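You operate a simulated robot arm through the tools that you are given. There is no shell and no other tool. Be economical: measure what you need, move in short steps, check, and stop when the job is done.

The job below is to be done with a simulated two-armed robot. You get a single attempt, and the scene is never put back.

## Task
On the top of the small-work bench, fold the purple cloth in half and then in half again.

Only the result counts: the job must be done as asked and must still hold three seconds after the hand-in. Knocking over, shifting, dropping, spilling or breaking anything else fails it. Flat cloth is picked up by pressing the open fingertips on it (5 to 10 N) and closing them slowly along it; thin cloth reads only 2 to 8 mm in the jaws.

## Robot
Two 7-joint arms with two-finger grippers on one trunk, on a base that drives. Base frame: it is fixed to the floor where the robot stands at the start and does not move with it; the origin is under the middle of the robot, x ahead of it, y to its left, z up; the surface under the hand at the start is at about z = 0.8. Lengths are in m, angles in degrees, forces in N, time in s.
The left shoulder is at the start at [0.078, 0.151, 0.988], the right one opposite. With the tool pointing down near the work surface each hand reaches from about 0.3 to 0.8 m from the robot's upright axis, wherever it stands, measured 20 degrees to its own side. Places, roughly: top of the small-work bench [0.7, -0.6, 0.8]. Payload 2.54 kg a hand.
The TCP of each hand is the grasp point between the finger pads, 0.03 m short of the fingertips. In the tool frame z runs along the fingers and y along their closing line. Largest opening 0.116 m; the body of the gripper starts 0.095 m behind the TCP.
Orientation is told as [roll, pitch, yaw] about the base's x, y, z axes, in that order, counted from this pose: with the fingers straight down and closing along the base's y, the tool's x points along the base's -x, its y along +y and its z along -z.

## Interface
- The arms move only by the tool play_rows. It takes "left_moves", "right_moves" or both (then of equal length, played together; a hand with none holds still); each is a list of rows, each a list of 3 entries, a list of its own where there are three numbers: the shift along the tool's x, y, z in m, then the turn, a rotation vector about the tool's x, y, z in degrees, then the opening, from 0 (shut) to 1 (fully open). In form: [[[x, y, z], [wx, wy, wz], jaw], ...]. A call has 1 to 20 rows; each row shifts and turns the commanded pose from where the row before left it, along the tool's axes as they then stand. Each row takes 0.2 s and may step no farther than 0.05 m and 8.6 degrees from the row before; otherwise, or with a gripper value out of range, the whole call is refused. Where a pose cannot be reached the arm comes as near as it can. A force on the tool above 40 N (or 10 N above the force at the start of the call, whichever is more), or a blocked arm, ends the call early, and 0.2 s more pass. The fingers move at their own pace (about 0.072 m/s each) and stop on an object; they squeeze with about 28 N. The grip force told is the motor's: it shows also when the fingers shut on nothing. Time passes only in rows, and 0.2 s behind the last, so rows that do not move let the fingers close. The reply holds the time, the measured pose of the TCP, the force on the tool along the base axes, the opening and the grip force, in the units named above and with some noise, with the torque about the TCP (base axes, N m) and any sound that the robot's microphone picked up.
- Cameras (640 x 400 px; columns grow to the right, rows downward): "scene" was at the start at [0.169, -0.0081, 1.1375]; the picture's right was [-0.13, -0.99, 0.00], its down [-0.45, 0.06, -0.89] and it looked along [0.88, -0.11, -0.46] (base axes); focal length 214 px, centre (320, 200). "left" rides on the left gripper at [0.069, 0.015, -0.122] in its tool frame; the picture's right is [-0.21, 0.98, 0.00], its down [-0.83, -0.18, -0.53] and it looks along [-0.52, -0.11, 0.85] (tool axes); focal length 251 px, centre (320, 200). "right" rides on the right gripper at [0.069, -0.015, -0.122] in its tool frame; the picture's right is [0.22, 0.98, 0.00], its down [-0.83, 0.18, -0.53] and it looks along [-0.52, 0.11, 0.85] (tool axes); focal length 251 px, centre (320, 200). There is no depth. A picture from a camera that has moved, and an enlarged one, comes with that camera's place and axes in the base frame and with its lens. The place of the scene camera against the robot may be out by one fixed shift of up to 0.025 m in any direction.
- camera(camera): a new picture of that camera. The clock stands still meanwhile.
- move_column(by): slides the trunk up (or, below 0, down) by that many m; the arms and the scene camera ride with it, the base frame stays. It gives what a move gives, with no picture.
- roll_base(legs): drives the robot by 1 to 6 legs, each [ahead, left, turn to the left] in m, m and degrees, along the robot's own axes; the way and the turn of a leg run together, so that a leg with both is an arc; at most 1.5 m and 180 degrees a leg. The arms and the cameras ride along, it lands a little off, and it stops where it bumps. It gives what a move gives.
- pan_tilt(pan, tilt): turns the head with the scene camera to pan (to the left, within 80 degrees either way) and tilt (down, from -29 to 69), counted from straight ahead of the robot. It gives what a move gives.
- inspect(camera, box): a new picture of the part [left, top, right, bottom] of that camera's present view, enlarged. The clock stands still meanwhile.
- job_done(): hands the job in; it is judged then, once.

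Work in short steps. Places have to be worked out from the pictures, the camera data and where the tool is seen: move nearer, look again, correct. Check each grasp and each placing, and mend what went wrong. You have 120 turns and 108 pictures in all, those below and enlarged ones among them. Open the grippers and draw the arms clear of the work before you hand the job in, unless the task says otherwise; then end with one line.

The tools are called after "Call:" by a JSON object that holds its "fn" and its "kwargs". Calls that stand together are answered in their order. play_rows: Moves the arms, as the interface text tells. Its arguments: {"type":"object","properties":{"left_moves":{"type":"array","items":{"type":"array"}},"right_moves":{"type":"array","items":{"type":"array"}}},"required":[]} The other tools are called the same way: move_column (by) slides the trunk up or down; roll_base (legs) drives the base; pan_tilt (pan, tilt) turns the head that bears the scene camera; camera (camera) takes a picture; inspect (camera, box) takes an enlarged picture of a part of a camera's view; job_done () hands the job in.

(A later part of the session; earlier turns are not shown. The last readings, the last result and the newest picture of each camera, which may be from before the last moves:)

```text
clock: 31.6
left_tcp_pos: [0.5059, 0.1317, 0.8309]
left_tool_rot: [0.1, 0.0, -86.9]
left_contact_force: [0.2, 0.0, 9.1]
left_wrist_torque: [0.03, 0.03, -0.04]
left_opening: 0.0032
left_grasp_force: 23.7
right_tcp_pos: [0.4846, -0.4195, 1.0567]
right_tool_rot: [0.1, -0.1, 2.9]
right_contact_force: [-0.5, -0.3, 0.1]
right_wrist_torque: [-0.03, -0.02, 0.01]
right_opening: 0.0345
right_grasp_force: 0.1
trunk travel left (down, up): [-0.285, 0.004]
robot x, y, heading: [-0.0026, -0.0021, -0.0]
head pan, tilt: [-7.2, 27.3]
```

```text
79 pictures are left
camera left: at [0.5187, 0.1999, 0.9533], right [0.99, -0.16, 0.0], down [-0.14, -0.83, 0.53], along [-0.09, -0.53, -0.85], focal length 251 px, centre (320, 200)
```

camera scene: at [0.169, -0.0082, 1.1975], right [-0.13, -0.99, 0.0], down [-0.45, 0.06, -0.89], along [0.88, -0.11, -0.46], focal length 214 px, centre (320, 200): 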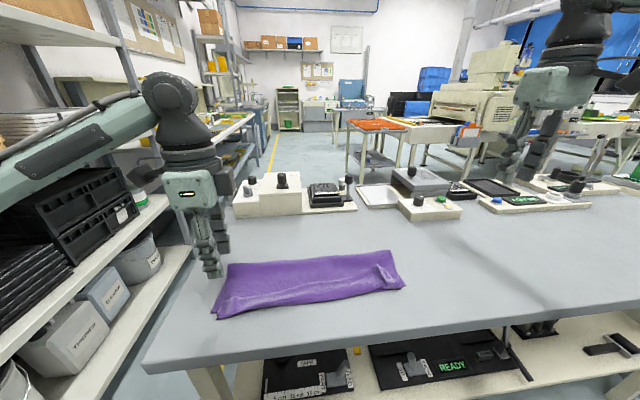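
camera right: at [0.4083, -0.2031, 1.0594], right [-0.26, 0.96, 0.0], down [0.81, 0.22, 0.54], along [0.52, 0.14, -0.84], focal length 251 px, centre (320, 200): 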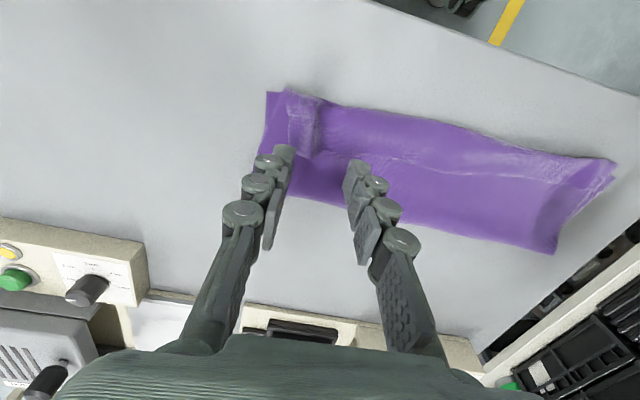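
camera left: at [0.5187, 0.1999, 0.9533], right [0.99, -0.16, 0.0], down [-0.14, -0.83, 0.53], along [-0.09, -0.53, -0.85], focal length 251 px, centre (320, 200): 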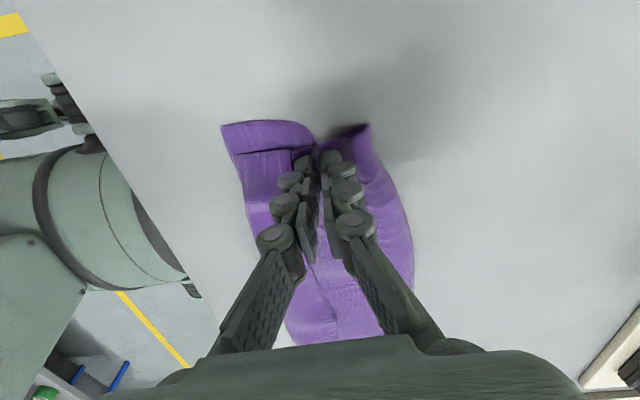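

The bottom layer has bunched in too. I lift 4 cm and check that both layers came up.

Call:
{"fn": "play_rows", "kwargs": {"left_moves": [[[0, 0, -0.013], [0, 0, 0], 0], [[-0.002, 0, -0.013], [0, 0, 0], 0], [[-0.004, 0, -0.013], [0, 0, 0], 0]]}}

Call:
{"fn": "camera", "kwargs": {"camera": "left"}}

Call:
{"fn": "inspect", "kwargs": {"camera": "scene", "box": [160, 200, 420, 360]}}

```text
clock: 32.4
left_tcp_pos: [0.5063, 0.1272, 0.8686]
left_tool_rot: [0.0, -0.1, -87.0]
left_contact_force: [1.0, 0.5, -1.3]
left_wrist_torque: [0.01, 0.06, -0.02]
left_opening: 0.0055
left_grasp_force: 32.4
right_tcp_pos: [0.486, -0.4191, 1.0559]
right_tool_rot: [0.2, -0.1, 2.8]
right_contact_force: [0.2, -0.1, 0.9]
right_wrist_torque: [0.0, -0.03, 0.0]
right_opening: 0.0346
right_grasp_force: 0.1
trunk travel left (down, up): [-0.285, 0.004]
robot x, y, heading: [-0.0006, -0.0014, 0.1]
head pan, tilt: [-7.2, 27.3]
```

```text
78 pictures are left
camera left: at [0.5201, 0.1947, 0.9919], right [0.99, -0.16, 0.0], down [-0.14, -0.83, 0.53], along [-0.09, -0.53, -0.85], focal length 251 px, centre (320, 200)
```

left: 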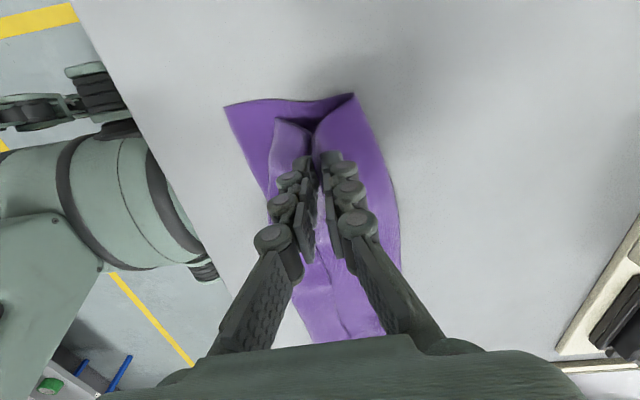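

```text
2.46 times, centred on (290, 280) of scene
camera zoom: at [0.1688, -0.0082, 1.1975], right [-0.13, -0.99, 0.0], down [-0.45, 0.06, -0.89], along [0.88, -0.11, -0.46], focal length 528 px, centre (394, 3)
```

zoom: 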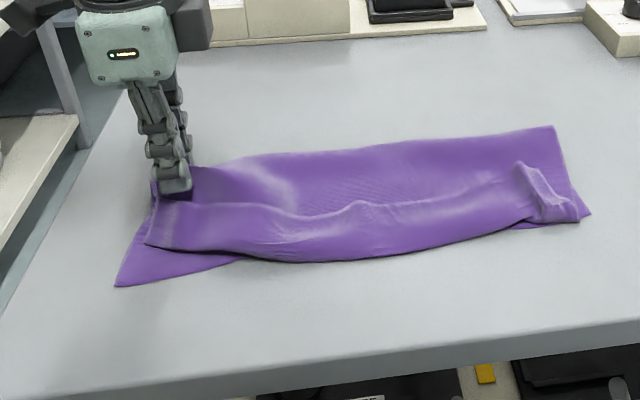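

Only the top layer came up. I lay it back where it was and release; for the next try I'll pinch across the end edge itself, with one finger outside it, to catch both layers.

Call:
{"fn": "play_rows", "kwargs": {"left_moves": [[[0.004, 0, 0.013], [0, 0, 0], 0], [[0.003, 0, 0.011], [0, 0, 0], 0], [[0.002, 0, 0.008], [0, 0, 0], 0], [[0.002, 0, 0.002], [0, 0, 0], 0], [[0, 0, 0], [0, 0, 0], 0.15], [[0, 0, 0], [0, 0, 0], 0.3], [[0, 0, 0], [0, 0, 0], 0.4], [[0, 0, -0.03], [0, 0, 0], 0.4], [[0, 0, -0.04], [0, 0, 0], 0.4]]}}

Call:
{"fn": "camera", "kwargs": {"camera": "left"}}

```text
clock: 34.4
left_tcp_pos: [0.5052, 0.1372, 0.902]
left_tool_rot: [0.0, 0.0, -86.9]
left_contact_force: [-0.6, 0.6, -1.1]
left_wrist_torque: [0.01, -0.01, 0.02]
left_opening: 0.0465
left_grasp_force: 0.0
right_tcp_pos: [0.4858, -0.419, 1.0568]
right_tool_rot: [0.1, -0.2, 2.8]
right_contact_force: [0.8, -0.4, 0.1]
right_wrist_torque: [0.0, -0.02, -0.01]
right_opening: 0.0348
right_grasp_force: 0.0
trunk travel left (down, up): [-0.285, 0.004]
robot x, y, heading: [0.0014, 0.0007, 0.1]
head pan, tilt: [-7.2, 27.3]
```

```text
76 pictures are left
camera left: at [0.5188, 0.2039, 1.0259], right [0.99, -0.16, 0.0], down [-0.14, -0.83, 0.53], along [-0.09, -0.53, -0.85], focal length 251 px, centre (320, 200)
```

left: 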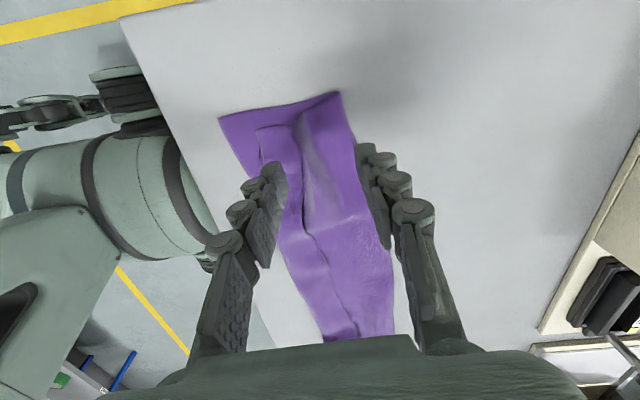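

The bunch left a ridge and drew the crease in at that end. I spread it out: closed fingertips pressed on the ridge at (.493,.135), then opened under light pressure.

Call:
{"fn": "play_rows", "kwargs": {"left_moves": [[[0, -0.012, 0.03], [0, 0, 0], 0.05], [[0, 0, 0.025], [0, 0, 0], 0.05], [[0, 0, 0.008], [0, 0, 0], 0.05], [[0, 0, 0.003], [0, 0, 0], 0.05], [[0, 0, 0.002], [0, 0, 0], 0.05]]}}

```text
clock: 35.6
left_tcp_pos: [0.4939, 0.1359, 0.8353]
left_tool_rot: [0.1, -0.1, -87.0]
left_contact_force: [0.7, 0.4, 2.3]
left_wrist_torque: [0.0, -0.04, -0.01]
left_opening: 0.0055
left_grasp_force: 0.0
right_tcp_pos: [0.4855, -0.4194, 1.0561]
right_tool_rot: [0.1, -0.1, 2.9]
right_contact_force: [-0.2, 0.5, -0.1]
right_wrist_torque: [0.01, 0.04, 0.01]
right_opening: 0.0347
right_grasp_force: 0.1
trunk travel left (down, up): [-0.285, 0.004]
robot x, y, heading: [0.0024, -0.0014, -0.2]
head pan, tilt: [-7.2, 27.3]
```

Contact. I open slowly while pressing down a little more.

Call:
{"fn": "play_rows", "kwargs": {"left_moves": [[[0, 0, 0.002], [0, 0, 0], 0.1], [[0, 0, 0.001], [0, 0, 0], 0.17], [[0, 0, 0.001], [0, 0, 0], 0.24], [[0, 0, 0], [0, 0, 0], 0.31], [[0, 0, 0], [0, 0, 0], 0.38], [[0, 0, 0], [0, 0, 0], 0.45], [[0, 0, 0], [0, 0, 0], 0.52], [[0, 0, 0], [0, 0, 0], 0.59], [[0, 0, 0], [0, 0, 0], 0.66], [[0, 0, 0], [0, 0, 0], 0.72]]}}

Call:
{"fn": "camera", "kwargs": {"camera": "left"}}

```text
clock: 37.8
left_tcp_pos: [0.4949, 0.1362, 0.8328]
left_tool_rot: [0.0, 0.0, -86.9]
left_contact_force: [-0.5, -0.9, 0.3]
left_wrist_torque: [0.01, -0.02, -0.02]
left_opening: 0.0836
left_grasp_force: 0.0
right_tcp_pos: [0.4874, -0.4192, 1.0565]
right_tool_rot: [0.1, 0.0, 2.9]
right_contact_force: [0.2, -0.2, 0.8]
right_wrist_torque: [-0.01, -0.05, -0.02]
right_opening: 0.0348
right_grasp_force: 0.1
trunk travel left (down, up): [-0.285, 0.004]
robot x, y, heading: [-0.0017, -0.001, 0.0]
head pan, tilt: [-7.2, 27.3]
```

```text
75 pictures are left
camera left: at [0.5076, 0.2043, 0.9554], right [0.99, -0.16, 0.0], down [-0.14, -0.83, 0.53], along [-0.09, -0.53, -0.85], focal length 251 px, centre (320, 200)
```

left: 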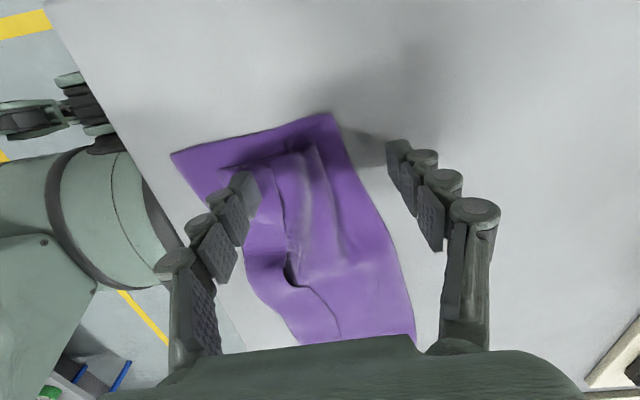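

The fingers slid, and the crease at the left end is still pulled in (about x .51 instead of .57). I'll pinch the crease itself, with the outer finger beyond it on the table and tilted a little lower, and then pull it back out.

Call:
{"fn": "play_rows", "kwargs": {"left_moves": [[[0, 0, -0.015], [0, 0, 0], 0.6], [[0.004, 0.014, 0], [0, 0, 0], 0.5], [[0.004, 0.013, 0], [5, 0, 0], 0.42], [[0, 0, 0.008], [0, 0, 0], 0.42], [[0, 0, 0.004], [0, 0, 0], 0.42]]}}

Call:
{"fn": "camera", "kwargs": {"camera": "left"}}

```text
clock: 39.0
left_tcp_pos: [0.5223, 0.1448, 0.8349]
left_tool_rot: [-5.0, 0.0, -86.9]
left_contact_force: [0.4, -0.2, 0.5]
left_wrist_torque: [-0.02, -0.01, -0.02]
left_opening: 0.0488
left_grasp_force: 0.2
right_tcp_pos: [0.4861, -0.4191, 1.0565]
right_tool_rot: [0.1, 0.0, 2.9]
right_contact_force: [-0.3, 0.4, 0.1]
right_wrist_torque: [-0.03, 0.0, 0.0]
right_opening: 0.0347
right_grasp_force: 0.1
trunk travel left (down, up): [-0.285, 0.004]
robot x, y, heading: [0.001, -0.0014, -0.1]
head pan, tilt: [-7.2, 27.3]
```

```text
74 pictures are left
camera left: at [0.5448, 0.2141, 0.9567], right [0.98, -0.16, -0.08], down [-0.09, -0.83, 0.55], along [-0.16, -0.53, -0.83], focal length 251 px, centre (320, 200)
```

left: 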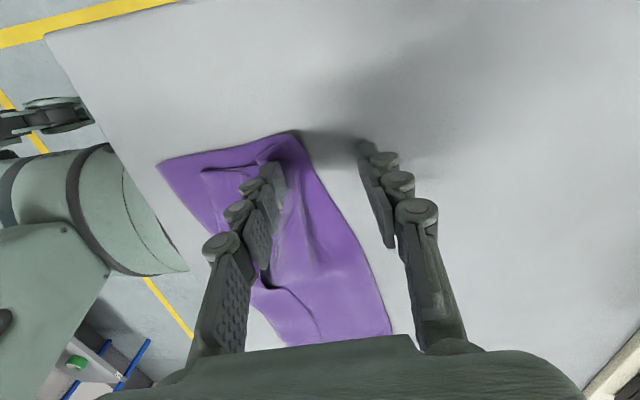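

The fingers straddle the crease as wanted. I press down about 3 mm and look at the force.

Call:
{"fn": "play_rows", "kwargs": {"left_moves": [[[0, 0, 0.002], [0, 0, 0], 0.42], [[0, 0, 0.0015], [0, 0, 0], 0.42]]}}

```text
clock: 39.6
left_tcp_pos: [0.5193, 0.1468, 0.8329]
left_tool_rot: [-5.0, 0.0, -87.0]
left_contact_force: [-0.6, -0.9, 3.9]
left_wrist_torque: [-0.05, 0.09, 0.06]
left_opening: 0.0495
left_grasp_force: 0.8
right_tcp_pos: [0.4879, -0.4189, 1.056]
right_tool_rot: [0.1, -0.2, 2.9]
right_contact_force: [0.2, 1.1, 0.1]
right_wrist_torque: [0.01, 0.03, -0.01]
right_opening: 0.0347
right_grasp_force: 0.0
trunk travel left (down, up): [-0.285, 0.004]
robot x, y, heading: [0.0007, 0.0039, 0.0]
head pan, tilt: [-7.2, 27.3]
```

Contact reads 3.9 N. I press slightly more and close slowly.

Call:
{"fn": "play_rows", "kwargs": {"left_moves": [[[0, 0, 0.001], [0, 0, 0], 0.4], [[0, 0, 0], [0, 0, 0], 0.36], [[0, 0, 0], [0, 0, 0], 0.32], [[0, 0, 0], [0, 0, 0], 0.28], [[0, 0, 0], [0, 0, 0], 0.24], [[0, 0, 0], [0, 0, 0], 0.2], [[0, 0, 0], [0, 0, 0], 0.16], [[0, 0, 0], [0, 0, 0], 0.12], [[0, 0, 0], [0, 0, 0], 0.08], [[0, 0, 0], [0, 0, 0], 0.04], [[0, 0, 0], [0, 0, 0], 0.0], [[0, 0, 0], [0, 0, 0], 0.0], [[0, 0, 0], [0, 0, 0], 0.0]]}}

Call:
{"fn": "camera", "kwargs": {"camera": "left"}}

```text
clock: 42.4
left_tcp_pos: [0.5188, 0.1468, 0.832]
left_tool_rot: [-5.0, 0.0, -87.0]
left_contact_force: [0.0, 0.3, 1.5]
left_wrist_torque: [-0.01, 0.01, 0.0]
left_opening: 0.0
left_grasp_force: 28.2
right_tcp_pos: [0.4863, -0.4192, 1.0561]
right_tool_rot: [0.1, -0.1, 2.8]
right_contact_force: [-0.2, 0.3, 0.1]
right_wrist_torque: [-0.01, -0.02, -0.01]
right_opening: 0.0345
right_grasp_force: 0.1
trunk travel left (down, up): [-0.285, 0.004]
robot x, y, heading: [0.0001, 0.004, 0.1]
head pan, tilt: [-7.2, 27.3]
```

```text
73 pictures are left
camera left: at [0.5441, 0.2145, 0.9525], right [0.98, -0.16, -0.09], down [-0.09, -0.83, 0.55], along [-0.16, -0.53, -0.83], focal length 251 px, centre (320, 200)
```

left: 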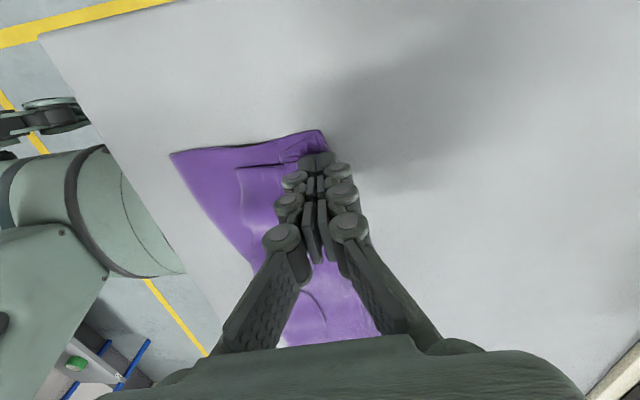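

No grip, but the inner finger did drag the crease outward, so press-and-drag moves it. I lift, level the tool and look.

Call:
{"fn": "play_rows", "kwargs": {"left_moves": [[[0, 0, -0.03], [-5, 0, 0], 0.0], [[0, 0, -0.04], [0, 0, 0], 0.0], [[0.03, 0, -0.03], [0, 0, 0], 0.0]]}}

Call:
{"fn": "camera", "kwargs": {"camera": "left"}}

Call:
{"fn": "inspect", "kwargs": {"camera": "scene", "box": [160, 200, 420, 360]}}

```text
clock: 43.2
left_tcp_pos: [0.5201, 0.1771, 0.9316]
left_tool_rot: [0.1, 0.0, -86.8]
left_contact_force: [0.1, 0.0, 0.3]
left_wrist_torque: [-0.01, -0.01, 0.02]
left_opening: 0.0
left_grasp_force: 27.9
right_tcp_pos: [0.4854, -0.4193, 1.0577]
right_tool_rot: [0.2, -0.1, 2.9]
right_contact_force: [0.3, -0.1, -0.4]
right_wrist_torque: [-0.03, -0.04, 0.0]
right_opening: 0.0349
right_grasp_force: 0.0
trunk travel left (down, up): [-0.285, 0.004]
robot x, y, heading: [0.0015, -0.0037, 0.1]
head pan, tilt: [-7.2, 27.3]
```

```text
72 pictures are left
camera left: at [0.534, 0.2443, 1.0543], right [0.99, -0.16, 0.0], down [-0.14, -0.83, 0.53], along [-0.09, -0.53, -0.85], focal length 251 px, centre (320, 200)
```

left: 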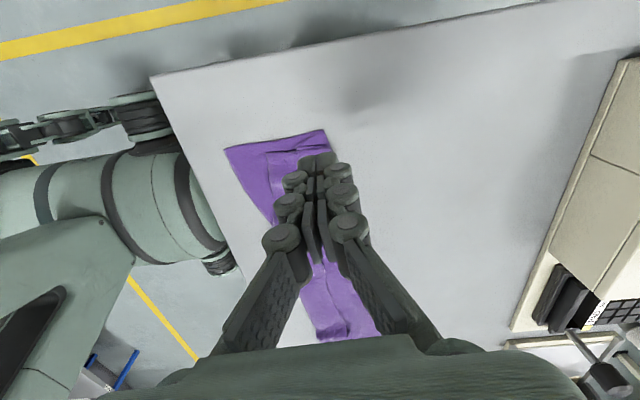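

```text
2.46 times, centred on (290, 280) of scene
camera zoom: at [0.1686, -0.0077, 1.1975], right [-0.12, -0.99, 0.0], down [-0.45, 0.06, -0.89], along [0.88, -0.11, -0.46], focal length 528 px, centre (394, 3)
```

zoom: 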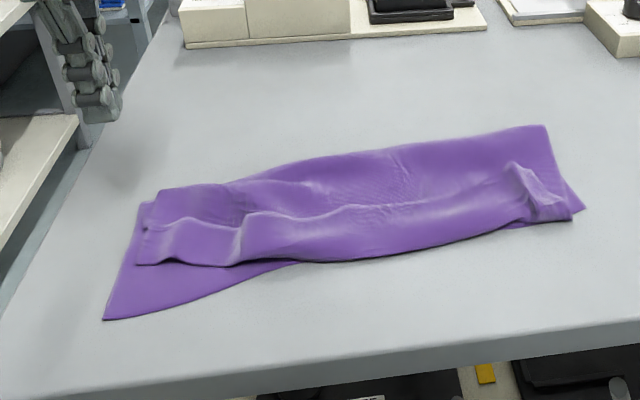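

At the left end the cloth is bunched: the crease is at x≈.527 and the bottom corner at ≈.42. I press the closed fingertips near the crease end at (.513,.142) and drag outward (+x).

Call:
{"fn": "play_rows", "kwargs": {"left_moves": [[[-0.0175, -0.0044, 0.035], [0, 0, 0], 0.0], [[-0.0175, -0.0044, 0.035], [0, 0, 0], 0.0], [[0, 0, 0.02], [0, 0, 0], 0.0], [[0, 0, 0.005], [0, 0, 0], 0.0], [[0, 0, 0.003], [0, 0, 0], 0.0]]}}

```text
clock: 44.4
left_tcp_pos: [0.5118, 0.1417, 0.8331]
left_tool_rot: [0.0, -0.1, -87.0]
left_contact_force: [0.3, -0.5, 0.1]
left_wrist_torque: [-0.01, 0.02, 0.01]
left_opening: 0.0001
left_grasp_force: 27.5
right_tcp_pos: [0.4864, -0.4195, 1.0555]
right_tool_rot: [0.1, -0.1, 2.8]
right_contact_force: [0.6, -0.2, 0.4]
right_wrist_torque: [-0.01, 0.03, 0.01]
right_opening: 0.0346
right_grasp_force: 0.0
trunk travel left (down, up): [-0.285, 0.004]
robot x, y, heading: [0.0039, -0.0037, 0.1]
head pan, tilt: [-7.2, 27.3]
```

There's no contact yet. I lower 3 mm and drag +x by 5 cm, pressing a bit as it goes.

Call:
{"fn": "play_rows", "kwargs": {"left_moves": [[[0, 0, 0.002], [0, 0, 0], 0.0], [[0, 0, 0.002], [0, 0, 0], 0.0], [[0, 0.005, 0.0005], [0, 0, 0], 0.0], [[0, 0.007, 0.0], [0, 0, 0], 0.0], [[0, 0.007, 0.0], [0, 0, 0], 0.0], [[0, 0.007, 0.0], [0, 0, 0], 0.0], [[0, 0.007, 0.0], [0, 0, 0], 0.0], [[0, 0.007, 0.0], [0, 0, 0], 0.0], [[0, 0.007, 0.0], [0, 0, 0], 0.0]]}}

Call:
{"fn": "camera", "kwargs": {"camera": "left"}}

```text
clock: 46.4
left_tcp_pos: [0.5611, 0.1423, 0.8312]
left_tool_rot: [0.1, 0.0, -86.9]
left_contact_force: [-5.1, -1.3, 20.1]
left_wrist_torque: [0.1, 0.23, -0.02]
left_opening: 0.0001
left_grasp_force: 27.8
right_tcp_pos: [0.4839, -0.4196, 1.0565]
right_tool_rot: [0.1, -0.2, 2.8]
right_contact_force: [-0.2, 0.5, 0.4]
right_wrist_torque: [0.01, 0.02, 0.0]
right_opening: 0.0347
right_grasp_force: 0.1
trunk travel left (down, up): [-0.285, 0.004]
robot x, y, heading: [-0.0002, 0.0004, 0.1]
head pan, tilt: [-7.2, 27.3]
```

```text
70 pictures are left
camera left: at [0.5728, 0.2107, 0.9537], right [0.99, -0.16, 0.0], down [-0.14, -0.83, 0.53], along [-0.09, -0.53, -0.85], focal length 251 px, centre (320, 200)
```

left: 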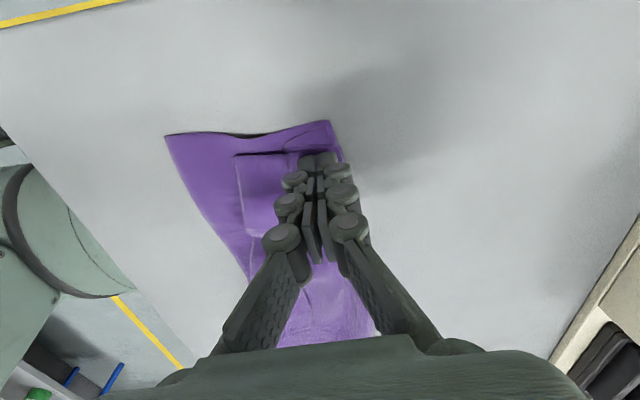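

Dragging moved the whole end (crease ≈.572, bottom corner ≈.47), but a bump remains between them. I spread it with the two fingers, near finger on the exposed bottom layer and far finger by the crease, opening under firmer pressure.

Call:
{"fn": "play_rows", "kwargs": {"left_moves": [[[0, 0, -0.015], [0, 0, 0], 0.1], [[0.0075, -0.0177, 0], [0, 0, 0], 0.25], [[0.0075, -0.0177, 0], [0, 0, 0], 0.25], [[0, 0, 0.012], [0, 0, 0], 0.25], [[0, 0, 0.002], [0, 0, 0], 0.25], [[0, 0, 0.0015], [0, 0, 0], 0.25]]}}

Call:
{"fn": "camera", "kwargs": {"camera": "left"}}

```text
clock: 47.8
left_tcp_pos: [0.523, 0.1556, 0.8321]
left_tool_rot: [0.4, -0.1, -86.9]
left_contact_force: [-2.5, 1.0, 29.5]
left_wrist_torque: [0.1, 0.41, 0.01]
left_opening: 0.0306
left_grasp_force: 4.9
right_tcp_pos: [0.4853, -0.42, 1.0587]
right_tool_rot: [0.1, -0.2, 3.0]
right_contact_force: [0.7, 0.2, 0.3]
right_wrist_torque: [-0.04, 0.0, 0.01]
right_opening: 0.0347
right_grasp_force: 0.0
trunk travel left (down, up): [-0.285, 0.004]
robot x, y, heading: [-0.0006, 0.0004, 0.1]
head pan, tilt: [-7.2, 27.3]
```

```text
69 pictures are left
camera left: at [0.5357, 0.2233, 0.9549], right [0.99, -0.16, 0.01], down [-0.14, -0.83, 0.53], along [-0.08, -0.53, -0.85], focal length 251 px, centre (320, 200)
```

left: 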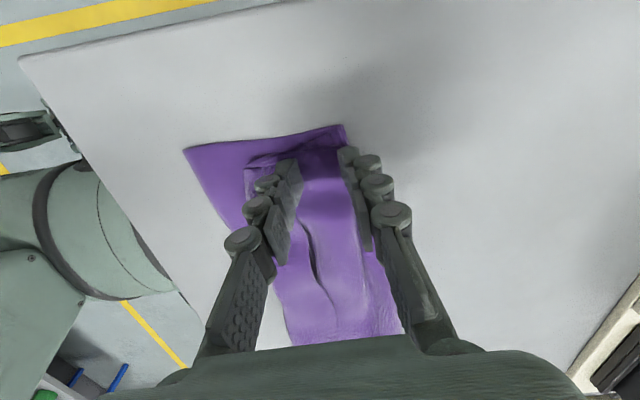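

The near corner is about where it should be (.443), so only the crease must go out. I shift 12 mm nearer so the far finger sits on the cloth, then open while moving so the near finger stays put and the far finger drags outward.

Call:
{"fn": "play_rows", "kwargs": {"left_moves": [[[0, 0, -0.012], [0, 0, 0], 0.25], [[-0.003, -0.014, 0], [0, 0, 0], 0.25], [[0, 0, 0.01], [0, 0, 0], 0.25], [[0, 0.0023, 0.0015], [0, 0, 0], 0.29], [[0, 0.0023, 0.0005], [0, 0, 0], 0.33], [[0, 0.0023, 0.0003], [0, 0, 0], 0.37], [[0, 0.0023, 0.0003], [0, 0, 0], 0.41], [[0, 0.0023, 0.0003], [0, 0, 0], 0.45], [[0, 0.0023, 0], [0, 0, 0], 0.49], [[0, 0.0023, 0], [0, 0, 0], 0.53], [[0, 0.0023, 0], [0, 0, 0], 0.57], [[0, 0.0023, 0], [0, 0, 0], 0.61]]}}

Call:
{"fn": "camera", "kwargs": {"camera": "left"}}

```text
clock: 50.4
left_tcp_pos: [0.5306, 0.1536, 0.828]
left_tool_rot: [0.0, -0.1, -87.0]
left_contact_force: [0.2, 0.6, 1.2]
left_wrist_torque: [0.0, 0.07, 0.0]
left_opening: 0.072
left_grasp_force: 0.4
right_tcp_pos: [0.4864, -0.4194, 1.0574]
right_tool_rot: [0.1, -0.1, 2.9]
right_contact_force: [0.0, -0.1, -0.9]
right_wrist_torque: [0.01, 0.02, -0.02]
right_opening: 0.0348
right_grasp_force: 0.1
trunk travel left (down, up): [-0.285, 0.004]
robot x, y, heading: [-0.0027, -0.0023, -0.2]
head pan, tilt: [-7.2, 27.3]
```

```text
68 pictures are left
camera left: at [0.5436, 0.2212, 0.9502], right [0.99, -0.16, 0.0], down [-0.14, -0.83, 0.53], along [-0.09, -0.53, -0.85], focal length 251 px, centre (320, 200)
```

left: 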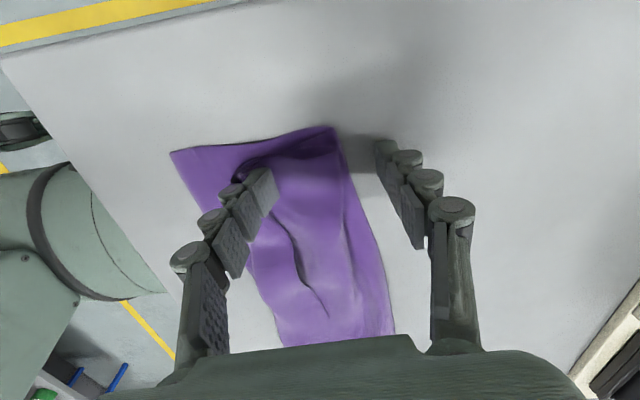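

The finger only slid over the crease. Instead I use the exposed bottom layer: near finger on the bottom layer at x≈.455 and far finger on the top layer at x≈.50, so closing should trap both layers together. I position for that.

Call:
{"fn": "play_rows", "kwargs": {"left_moves": [[[0, 0, -0.02], [0, 0, 0], 0.5], [[-0.0016, -0.0266, 0], [0, 0, 0], 0.36], [[-0.0016, -0.0266, 0], [0, 0, 0], 0.36], [[0, 0, 0.008], [0, 0, 0], 0.36]]}}

Call:
{"fn": "camera", "kwargs": {"camera": "left"}}

```text
clock: 51.4
left_tcp_pos: [0.4775, 0.1478, 0.8376]
left_tool_rot: [0.0, 0.0, -87.0]
left_contact_force: [-0.2, 0.4, 1.0]
left_wrist_torque: [-0.01, 0.04, -0.01]
left_opening: 0.0422
left_grasp_force: 0.6
right_tcp_pos: [0.4871, -0.4198, 1.0548]
right_tool_rot: [0.1, -0.2, 2.9]
right_contact_force: [-1.1, -0.5, -0.4]
right_wrist_torque: [0.02, 0.0, -0.01]
right_opening: 0.0348
right_grasp_force: 0.1
trunk travel left (down, up): [-0.285, 0.004]
robot x, y, heading: [0.002, 0.0014, 0.1]
head pan, tilt: [-7.2, 27.3]
```

```text
67 pictures are left
camera left: at [0.4915, 0.2156, 0.9615], right [0.99, -0.16, 0.0], down [-0.14, -0.83, 0.53], along [-0.09, -0.53, -0.85], focal length 251 px, centre (320, 200)
```

left: 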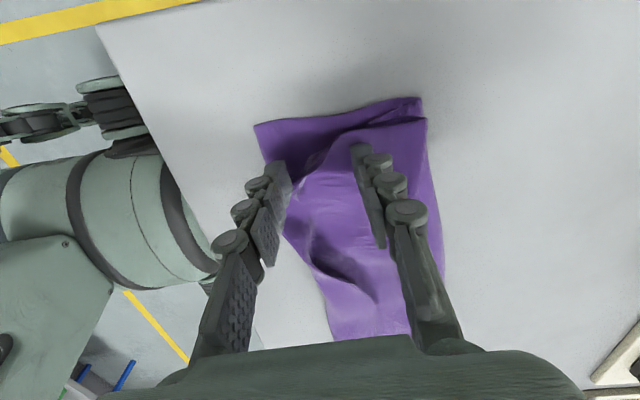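

The near finger is on the bottom layer and the far finger on the top layer. I press to about 8 N.

Call:
{"fn": "play_rows", "kwargs": {"left_moves": [[[0, 0, 0.003], [0, 0, 0], 0.36], [[0, 0, 0.002], [0, 0, 0], 0.36], [[0, 0, 0.0015], [0, 0, 0], 0.36]]}}

```text
clock: 52.2
left_tcp_pos: [0.4775, 0.148, 0.8324]
left_tool_rot: [0.0, 0.1, -87.0]
left_contact_force: [-1.0, -0.4, 5.6]
left_wrist_torque: [-0.1, 0.13, -0.02]
left_opening: 0.0429
left_grasp_force: 0.6
right_tcp_pos: [0.4861, -0.4204, 1.0558]
right_tool_rot: [0.1, -0.2, 2.9]
right_contact_force: [0.5, 0.7, 0.4]
right_wrist_torque: [0.01, 0.04, -0.02]
right_opening: 0.0349
right_grasp_force: 0.0
trunk travel left (down, up): [-0.285, 0.004]
robot x, y, heading: [0.0012, 0.0022, 0.0]
head pan, tilt: [-7.2, 27.3]
```

It reads 5.6 N. I press about 1 mm more and close slowly.

Call:
{"fn": "play_rows", "kwargs": {"left_moves": [[[0, 0, 0.001], [0, 0, 0], 0.35], [[0, 0, 0.0003], [0, 0, 0], 0.32], [[0, 0, 0], [0, 0, 0], 0.29], [[0, 0, 0], [0, 0, 0], 0.26], [[0, 0, 0], [0, 0, 0], 0.23], [[0, 0, 0], [0, 0, 0], 0.2], [[0, 0, 0], [0, 0, 0], 0.17], [[0, 0, 0], [0, 0, 0], 0.14], [[0, 0, 0], [0, 0, 0], 0.11], [[0, 0, 0], [0, 0, 0], 0.08], [[0, 0, 0], [0, 0, 0], 0.05], [[0, 0, 0], [0, 0, 0], 0.0], [[0, 0, 0], [0, 0, 0], 0.0], [[0, 0, 0], [0, 0, 0], 0.0]]}}

Call:
{"fn": "camera", "kwargs": {"camera": "left"}}

```text
clock: 55.2
left_tcp_pos: [0.4787, 0.1484, 0.8316]
left_tool_rot: [0.0, 0.0, -87.1]
left_contact_force: [2.0, 0.1, 6.4]
left_wrist_torque: [-0.03, -0.06, 0.0]
left_opening: 0.0025
left_grasp_force: 28.0
right_tcp_pos: [0.486, -0.4188, 1.0556]
right_tool_rot: [0.1, -0.1, 2.9]
right_contact_force: [0.0, -0.3, -0.4]
right_wrist_torque: [0.02, 0.01, -0.02]
right_opening: 0.0349
right_grasp_force: 0.0
trunk travel left (down, up): [-0.285, 0.004]
robot x, y, heading: [0.0037, -0.0013, -0.0]
head pan, tilt: [-7.2, 27.3]
```

```text
66 pictures are left
camera left: at [0.4912, 0.2153, 0.9543], right [0.99, -0.16, 0.0], down [-0.14, -0.83, 0.53], along [-0.09, -0.53, -0.85], focal length 251 px, centre (320, 200)
```

left: 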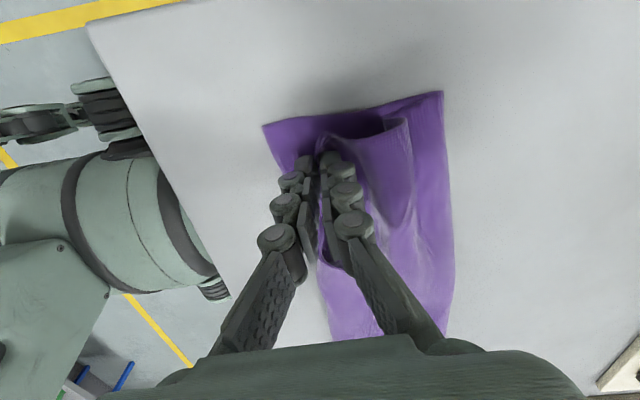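

Something is held (2.5 mm). I lift 5 cm and check which layers came up.

Call:
{"fn": "play_rows", "kwargs": {"left_moves": [[[0, 0, -0.015], [0, 0, 0], 0], [[-0.003, 0, -0.017], [0, 0, 0], 0], [[-0.005, 0, -0.018], [0, 0, 0], 0], [[0, 0, 0], [0, 0, 0], 0]]}}

Call:
{"fn": "camera", "kwargs": {"camera": "left"}}

Call:
{"fn": "inspect", "kwargs": {"camera": "scene", "box": [160, 200, 420, 360]}}

```text
clock: 56.2
left_tcp_pos: [0.4788, 0.1394, 0.8817]
left_tool_rot: [0.0, 0.0, -87.0]
left_contact_force: [0.0, -0.5, -2.1]
left_wrist_torque: [-0.02, 0.03, -0.01]
left_opening: 0.0046
left_grasp_force: 30.2
right_tcp_pos: [0.4865, -0.4194, 1.0561]
right_tool_rot: [0.1, -0.1, 2.8]
right_contact_force: [0.6, 1.0, -0.7]
right_wrist_torque: [-0.01, -0.01, -0.01]
right_opening: 0.0347
right_grasp_force: 0.3
trunk travel left (down, up): [-0.285, 0.004]
robot x, y, heading: [-0.0006, 0.0005, -0.1]
head pan, tilt: [-7.2, 27.3]
```

```text
65 pictures are left
camera left: at [0.492, 0.2071, 1.0045], right [0.99, -0.16, 0.0], down [-0.14, -0.83, 0.53], along [-0.09, -0.53, -0.85], focal length 251 px, centre (320, 200)
```

left: 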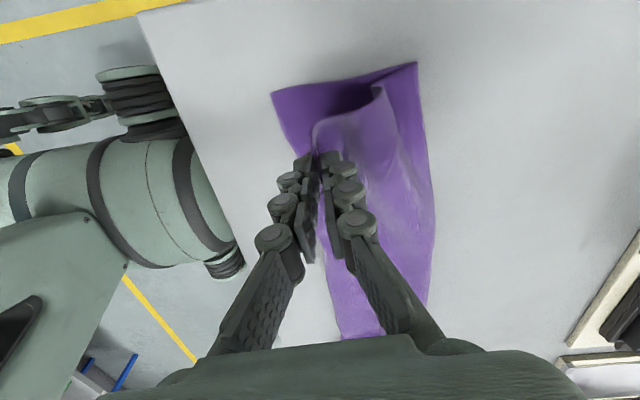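

```text
2.46 times, centred on (290, 280) of scene
camera zoom: at [0.169, -0.0081, 1.1975], right [-0.13, -0.99, 0.0], down [-0.45, 0.06, -0.89], along [0.88, -0.11, -0.46], focal length 528 px, centre (394, 3)
```

zoom: 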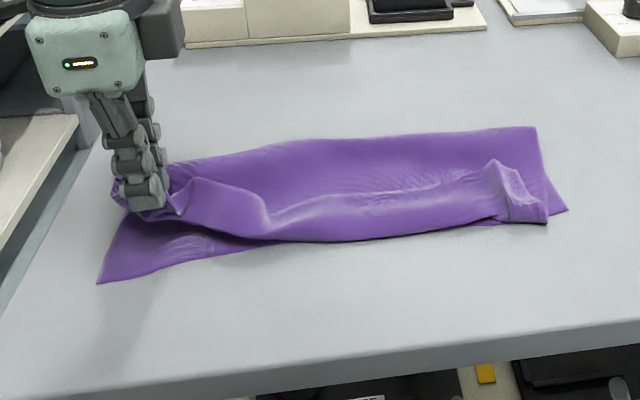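

It's unclear whether the bottom layer is held. I lift another 4 cm and use the right wrist camera, which looks from the other side, to tell.

Call:
{"fn": "play_rows", "kwargs": {"left_moves": [[[-0.008, 0, -0.02], [0, 0, 0], 0], [[-0.008, 0, -0.02], [0, 0, 0], 0], [[0, 0, 0], [0, 0, 0], 0]]}}

Call:
{"fn": "camera", "kwargs": {"camera": "left"}}

Call:
{"fn": "inspect", "kwargs": {"camera": "scene", "box": [160, 200, 420, 360]}}

Call:
{"fn": "camera", "kwargs": {"camera": "right"}}

```text
clock: 57.0
left_tcp_pos: [0.4785, 0.1241, 0.9228]
left_tool_rot: [0.1, 0.0, -87.0]
left_contact_force: [0.0, -0.6, -0.6]
left_wrist_torque: [0.07, -0.02, -0.01]
left_opening: 0.0015
left_grasp_force: 23.4
right_tcp_pos: [0.4864, -0.4188, 1.0562]
right_tool_rot: [0.1, 0.0, 2.9]
right_contact_force: [-0.6, 0.1, -0.3]
right_wrist_torque: [0.02, 0.0, 0.0]
right_opening: 0.0348
right_grasp_force: 0.1
trunk travel left (down, up): [-0.285, 0.004]
robot x, y, heading: [-0.0029, 0.0011, 0.0]
head pan, tilt: [-7.2, 27.3]
```

```text
63 pictures are left
camera left: at [0.4919, 0.1913, 1.0451], right [0.99, -0.16, 0.0], down [-0.14, -0.83, 0.53], along [-0.09, -0.53, -0.85], focal length 251 px, centre (320, 200)
```

left: 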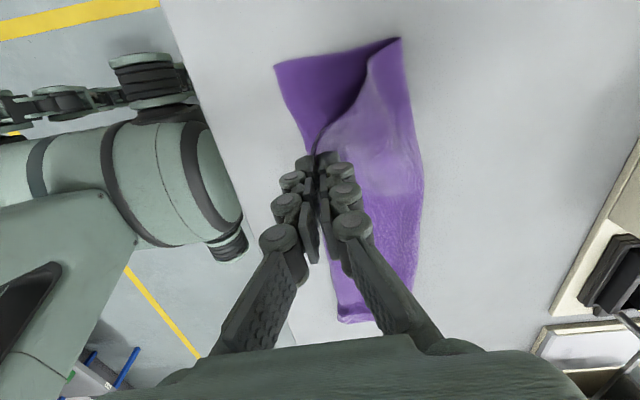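

```text
2.46 times, centred on (290, 280) of scene
camera zoom: at [0.169, -0.0081, 1.1975], right [-0.13, -0.99, 0.0], down [-0.45, 0.06, -0.89], along [0.88, -0.11, -0.46], focal length 528 px, centre (394, 3)
```

zoom: 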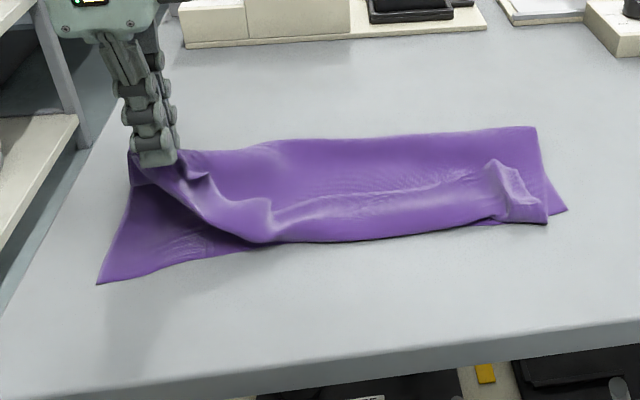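

```text
61 pictures are left
camera right: at [0.4179, -0.4394, 1.1793], right [-0.26, 0.96, 0.0], down [0.81, 0.22, 0.54], along [0.52, 0.14, -0.84], focal length 251 px, centre (320, 200)
```

right: 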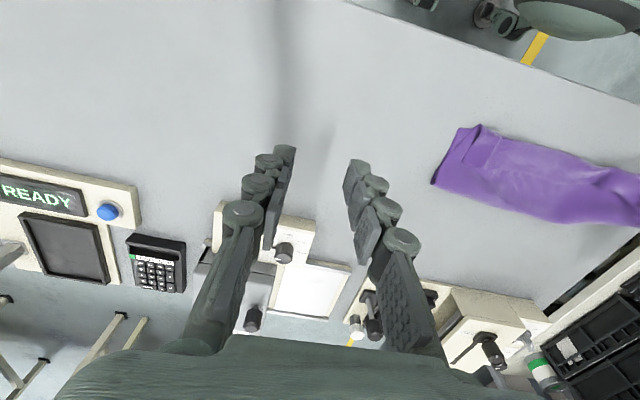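

Only the top layer is held, because finger drag makes the crease roll and the bottom layer stays put on the table. So I'll do the second fold corner by corner: (1) carry this top-layer corner to the right end, (2) bring the crease corner over, (3) bring the bottom-layer corner over. Now the first half of the arc, moving the right arm further clear.

Call:
{"fn": "play_rows", "kwargs": {"left_moves": [[[-0.03, 0, -0.026], [0, 0, 0], 0], [[-0.03, 0, -0.02], [0, 0, 0], 0], [[-0.03, 0, -0.012], [0, 0, 0], 0], [[-0.03, 0, -0.006], [0, 0, 0], 0], [[-0.03, 0, 0], [0, 0, 0], 0], [[-0.03, 0, 0.004], [0, 0, 0], 0]], "right_moves": [[[0.015, -0.015, 0], [0, 0, 0], 0.3], [[0.015, -0.015, 0], [0, 0, 0], 0.3], [[0.015, -0.015, 0], [0, 0, 0], 0.3], [[0.015, -0.015, 0], [0, 0, 0], 0.3], [[0.015, -0.015, 0], [0, 0, 0], 0.3], [[0.015, -0.015, 0], [0, 0, 0], 0.3]]}}

Call:
{"fn": "camera", "kwargs": {"camera": "scene"}}

```text
clock: 58.4
left_tcp_pos: [0.4887, -0.0583, 0.9837]
left_tool_rot: [0.1, -0.1, -86.8]
left_contact_force: [0.3, -0.6, -0.3]
left_wrist_torque: [0.03, -0.02, -0.01]
left_opening: 0.0027
left_grasp_force: 25.5
right_tcp_pos: [0.4032, -0.5155, 1.0563]
right_tool_rot: [0.1, -0.2, 2.9]
right_contact_force: [-0.2, -1.0, 0.2]
right_wrist_torque: [0.0, -0.01, 0.01]
right_opening: 0.0344
right_grasp_force: 0.1
trunk travel left (down, up): [-0.285, 0.004]
robot x, y, heading: [0.0009, -0.0039, -0.2]
head pan, tilt: [-7.2, 27.3]
```

```text
60 pictures are left
camera scene: at [0.1691, -0.0091, 1.1975], right [-0.13, -0.99, 0.0], down [-0.45, 0.06, -0.89], along [0.88, -0.11, -0.46], focal length 214 px, centre (320, 200)
```

scene: 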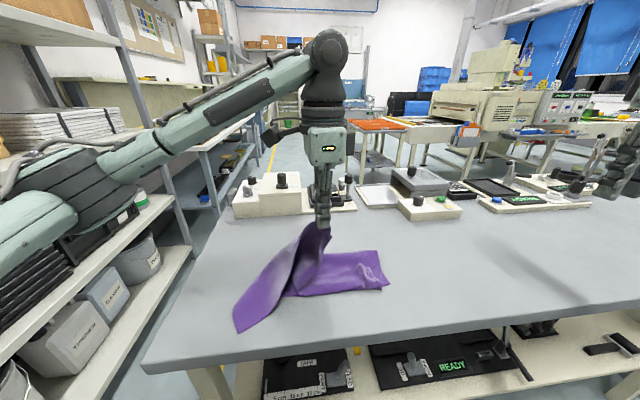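

The cloth follows nicely. I continue the second half of the arc, down toward the right end.

Call:
{"fn": "play_rows", "kwargs": {"left_moves": [[[-0.03, 0, 0.01], [0, 0, 0], 0], [[-0.03, 0, 0.016], [0, 0, 0], 0], [[-0.028, 0, 0.022], [0, 0, 0], 0], [[-0.026, 0, 0.025], [0, 0, 0], 0], [[-0.022, 0, 0.025], [0, 0, 0], 0], [[-0.016, 0.0, 0.022], [0, 0, 0], 0]]}}

Call:
{"fn": "camera", "kwargs": {"camera": "scene"}}

Call:
{"fn": "camera", "kwargs": {"camera": "left"}}

```text
clock: 59.8
left_tcp_pos: [0.4958, -0.2074, 0.8602]
left_tool_rot: [0.0, -0.1, -86.8]
left_contact_force: [-0.3, 0.0, -2.1]
left_wrist_torque: [0.0, -0.02, -0.02]
left_opening: 0.0034
left_grasp_force: 29.9
right_tcp_pos: [0.4039, -0.5141, 1.0573]
right_tool_rot: [0.0, -0.1, 2.8]
right_contact_force: [0.2, -0.1, -0.1]
right_wrist_torque: [0.02, 0.01, 0.01]
right_opening: 0.0349
right_grasp_force: 0.0
trunk travel left (down, up): [-0.285, 0.004]
robot x, y, heading: [0.0008, 0.0, -0.2]
head pan, tilt: [-7.2, 27.3]
```

```text
59 pictures are left
camera scene: at [0.1691, -0.0084, 1.1975], right [-0.13, -0.99, 0.0], down [-0.45, 0.06, -0.89], along [0.88, -0.11, -0.46], focal length 214 px, centre (320, 200)
```

scene: 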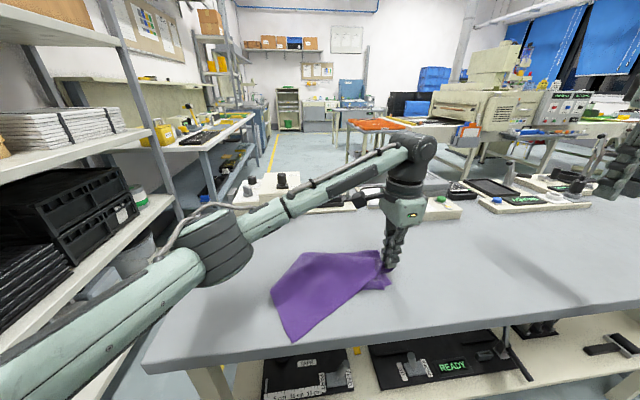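

```text
58 pictures are left
camera left: at [0.5097, -0.1406, 0.9829], right [0.99, -0.16, 0.0], down [-0.14, -0.83, 0.53], along [-0.09, -0.53, -0.85], focal length 251 px, centre (320, 200)
```

left: 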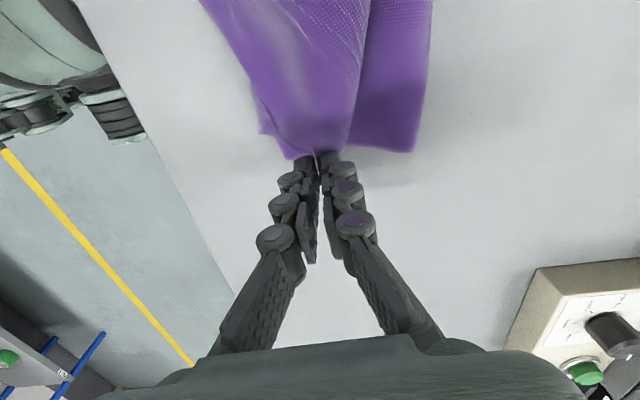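

The right end has slid left slightly, to about y -.20. I back the grip up 2 cm, lower and release there.

Call:
{"fn": "play_rows", "kwargs": {"left_moves": [[[0.008, 0, 0.008], [0, 0, 0], 0], [[0.008, 0, 0.008], [0, 0, 0], 0], [[0.003, 0, 0.005], [0, 0, 0], 0], [[0, 0, 0], [0, 0, 0], 0.1], [[0, 0, 0], [0, 0, 0], 0.2], [[0, 0, 0], [0, 0, 0], 0.3], [[0, 0, -0.03], [0, 0, 0], 0.3], [[0, 0, -0.04], [0, 0, 0], 0.3], [[0, 0, -0.04], [0, 0, 0], 0.3]]}}

Call:
{"fn": "camera", "kwargs": {"camera": "left"}}

Call:
{"fn": "inspect", "kwargs": {"camera": "scene", "box": [220, 220, 450, 360]}}

```text
clock: 61.8
left_tcp_pos: [0.4959, -0.1879, 0.9505]
left_tool_rot: [0.1, 0.0, -87.1]
left_contact_force: [0.3, -0.1, 0.8]
left_wrist_torque: [0.02, -0.04, 0.02]
left_opening: 0.0347
left_grasp_force: 0.2
right_tcp_pos: [0.4026, -0.5142, 1.0579]
right_tool_rot: [0.0, -0.1, 2.9]
right_contact_force: [-0.6, 0.4, 0.4]
right_wrist_torque: [-0.01, -0.01, 0.04]
right_opening: 0.0348
right_grasp_force: 0.0
trunk travel left (down, up): [-0.285, 0.004]
robot x, y, heading: [-0.001, -0.0036, -0.1]
head pan, tilt: [-7.2, 27.3]
```

```text
57 pictures are left
camera left: at [0.5093, -0.1213, 1.074], right [0.99, -0.16, 0.0], down [-0.14, -0.83, 0.53], along [-0.09, -0.53, -0.85], focal length 251 px, centre (320, 200)
```

left: 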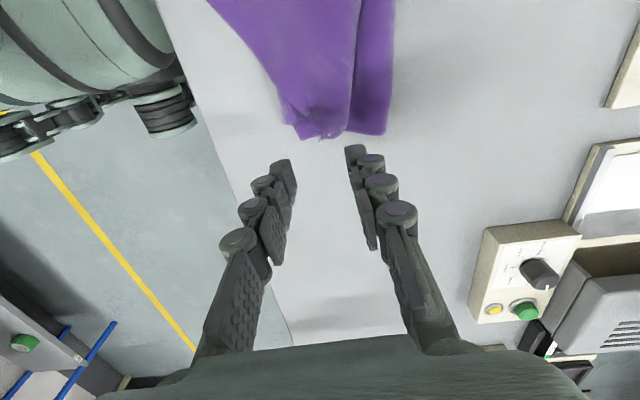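

```text
2.78 times, centred on (335, 290) of scene
camera zoom: at [0.1687, -0.0082, 1.1975], right [-0.13, -0.99, 0.0], down [-0.45, 0.06, -0.89], along [0.88, -0.11, -0.46], focal length 597 px, centre (278, -50)
```

zoom: 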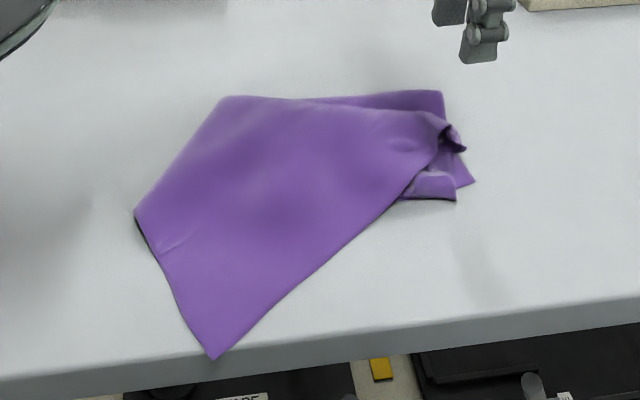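

Step 1 worked: the left half has flipped over, and the visible sheet now has its bottom-layer corner at about (.365,.006), the crease midpoint of the left edge near (.45,-.115), and the top-layer corner at the right end near (.47,-.207). I retract the left arm and bring the right hand over the midpoint, turned to close along that edge.

Call:
{"fn": "play_rows", "kwargs": {"left_moves": [[[0.02, 0, -0.02], [0, 0, 0], 0.3], [[0.04, 0, -0.01], [0, 0, 0], 0.3], [[0.04, 0, -0.01], [0, 0, 0], 0.3], [[0.04, 0, 0], [0, 0, 0], 0.3], [[0.04, 0, 0], [0, 0, 0], 0.3], [[0.04, 0, 0], [0, 0, 0], 0.3], [[0.04, 0, 0], [0, 0, 0], 0.3], [[0.04, 0, 0], [0, 0, 0], 0.3], [[0.04, 0, 0], [0, 0, 0], 0.3], [[0.04, 0, 0], [0, 0, 0], 0.3], [[0.04, 0, 0], [0, 0, 0], 0.3], [[0.03, 0, 0], [0, 0, 0], 0.3], [[0, 0, 0], [0, 0, 0], 0.3], [[0, 0, 0], [0, 0, 0], 0.3]], "right_moves": [[[-0.0077, 0.04, 0.0158], [0, 0, 0], 0.35], [[-0.0077, 0.04, 0.0158], [0, 0, 0], 0.35], [[-0.0077, 0.04, 0.0158], [0, 0, 0], 0.35], [[-0.0077, 0.04, 0.0158], [0, 0, 0], 0.35], [[-0.0077, 0.04, 0.0158], [0, 0, 0], 0.35], [[-0.0077, 0.04, 0.0158], [0, 0, 0], 0.35], [[-0.0077, 0.04, 0.0158], [0, 0, 0], 0.35], [[-0.0077, 0.04, 0.0158], [0, 0, 0], 0.35], [[-0.0077, 0.04, 0.0158], [0, 0, 0], 0.35], [[-0.0077, 0.04, 0.0158], [0, 0, 0], 0.35], [[0, 0, 0], [0, 0, -8], 0.35], [[0, 0, 0], [0, 0, -8], 0.35], [[0, 0, 0], [0, 0, -8], 0.35], [[0, 0, 0], [0, 0, -8], 0.35]]}}

Call:
{"fn": "camera", "kwargs": {"camera": "right"}}

Call:
{"fn": "camera", "kwargs": {"camera": "left"}}

```text
clock: 64.8
left_tcp_pos: [0.4698, 0.2628, 0.9889]
left_tool_rot: [0.1, -0.1, -87.0]
left_contact_force: [-0.1, 0.5, 0.4]
left_wrist_torque: [-0.02, 0.01, 0.01]
left_opening: 0.0344
left_grasp_force: 0.2
right_tcp_pos: [0.4618, -0.1128, 0.8995]
right_tool_rot: [-0.1, 0.0, 35.0]
right_contact_force: [-0.3, -0.9, 0.1]
right_wrist_torque: [0.0, -0.05, -0.01]
right_opening: 0.0406
right_grasp_force: 0.0
trunk travel left (down, up): [-0.285, 0.004]
robot x, y, heading: [0.0012, -0.0005, -0.0]
head pan, tilt: [-7.2, 27.3]
```

```text
55 pictures are left
camera right: at [0.4117, -0.166, 1.0221], right [-0.74, 0.68, 0.0], down [0.57, 0.62, 0.54], along [0.36, 0.39, -0.84], focal length 251 px, centre (320, 200)
```

right: 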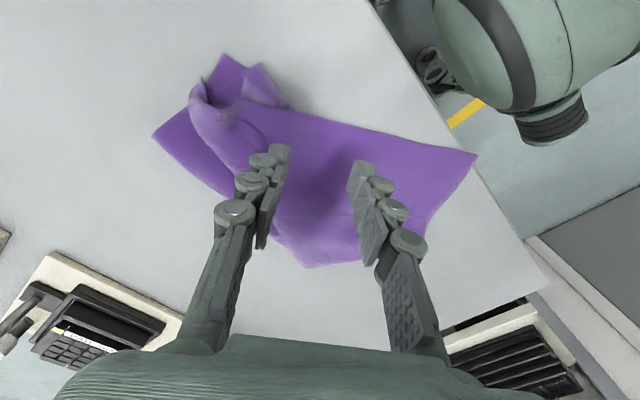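

```text
54 pictures are left
camera left: at [0.4844, 0.329, 1.1121], right [0.99, -0.16, 0.0], down [-0.14, -0.83, 0.53], along [-0.09, -0.53, -0.85], focal length 251 px, centre (320, 200)
```

left: 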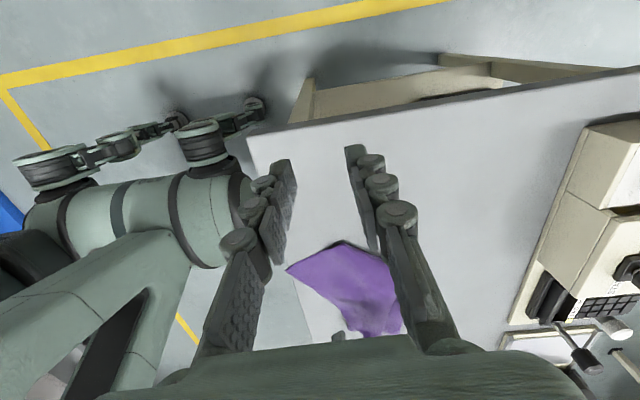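

The hand is about 14 mm inside the edge at its midpoint (.449,-.119), as planned. I lower it to contact.

Call:
{"fn": "play_rows", "kwargs": {"right_moves": [[[0.002, 0, 0.03], [0, 0, 0], 0.38], [[0, 0, 0.025], [0, 0, 0], 0.38], [[0, 0, 0.006], [0, 0, 0], 0.38], [[0, 0, 0.003], [0, 0, 0], 0.38], [[0, 0, 0.002], [0, 0, 0], 0.38], [[0, 0, 0.0015], [0, 0, 0], 0.38]]}}

```text
clock: 66.2
left_tcp_pos: [0.4697, 0.2611, 0.991]
left_tool_rot: [0.1, -0.1, -87.0]
left_contact_force: [-0.3, 0.1, -0.5]
left_wrist_torque: [-0.02, 0.02, 0.01]
left_opening: 0.0348
left_grasp_force: 0.1
right_tcp_pos: [0.4594, -0.1138, 0.8328]
right_tool_rot: [-0.2, -0.4, 34.9]
right_contact_force: [3.1, -4.0, 23.8]
right_wrist_torque: [-0.53, -0.56, -0.08]
right_opening: 0.0419
right_grasp_force: 6.3
trunk travel left (down, up): [-0.285, 0.004]
robot x, y, heading: [-0.0044, 0.0002, -0.1]
head pan, tilt: [-7.2, 27.3]
```

It reads 24 N, which is too much. I back off about 1.8 mm and close slowly.

Call:
{"fn": "play_rows", "kwargs": {"right_moves": [[[0, 0, -0.0018], [0, 0, 0], 0.38], [[0, 0, 0], [0, 0, 0], 0.36], [[0, 0, 0], [0, 0, 0], 0.33], [[0, 0, 0], [0, 0, 0], 0.3], [[0, 0, 0], [0, 0, 0], 0.27], [[0, 0, 0], [0, 0, 0], 0.24], [[0, 0, 0], [0, 0, 0], 0.21], [[0, 0, 0], [0, 0, 0], 0.18], [[0, 0, 0], [0, 0, 0], 0.15], [[0, 0, 0], [0, 0, 0], 0.12], [[0, 0, 0], [0, 0, 0], 0.09], [[0, 0, 0], [0, 0, 0], 0.06], [[0, 0, 0], [0, 0, 0], 0.03], [[0, 0, 0], [0, 0, 0], 0.0], [[0, 0, 0], [0, 0, 0], 0.0], [[0, 0, 0], [0, 0, 0], 0.0]]}}

Call:
{"fn": "camera", "kwargs": {"camera": "right"}}

```text
clock: 69.6
left_tcp_pos: [0.4711, 0.2614, 0.989]
left_tool_rot: [0.0, -0.1, -87.0]
left_contact_force: [-0.5, 0.4, -0.7]
left_wrist_torque: [-0.02, 0.02, -0.02]
left_opening: 0.0348
left_grasp_force: 0.1
right_tcp_pos: [0.4574, -0.1139, 0.833]
right_tool_rot: [0.0, -0.1, 34.9]
right_contact_force: [-5.8, 3.5, 6.0]
right_wrist_torque: [0.1, 0.05, 0.04]
right_opening: 0.0012
right_grasp_force: 22.5
trunk travel left (down, up): [-0.285, 0.004]
robot x, y, heading: [-0.0014, -0.0001, -0.1]
head pan, tilt: [-7.2, 27.3]
```

```text
53 pictures are left
camera right: at [0.4093, -0.1668, 0.9555], right [-0.73, 0.68, 0.0], down [0.57, 0.62, 0.54], along [0.36, 0.39, -0.84], focal length 251 px, centre (320, 200)
```

right: 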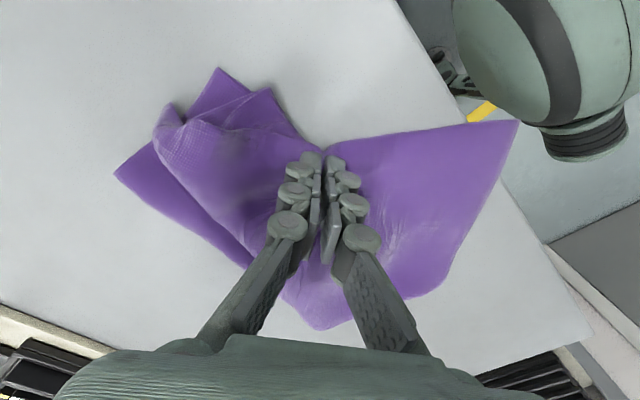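

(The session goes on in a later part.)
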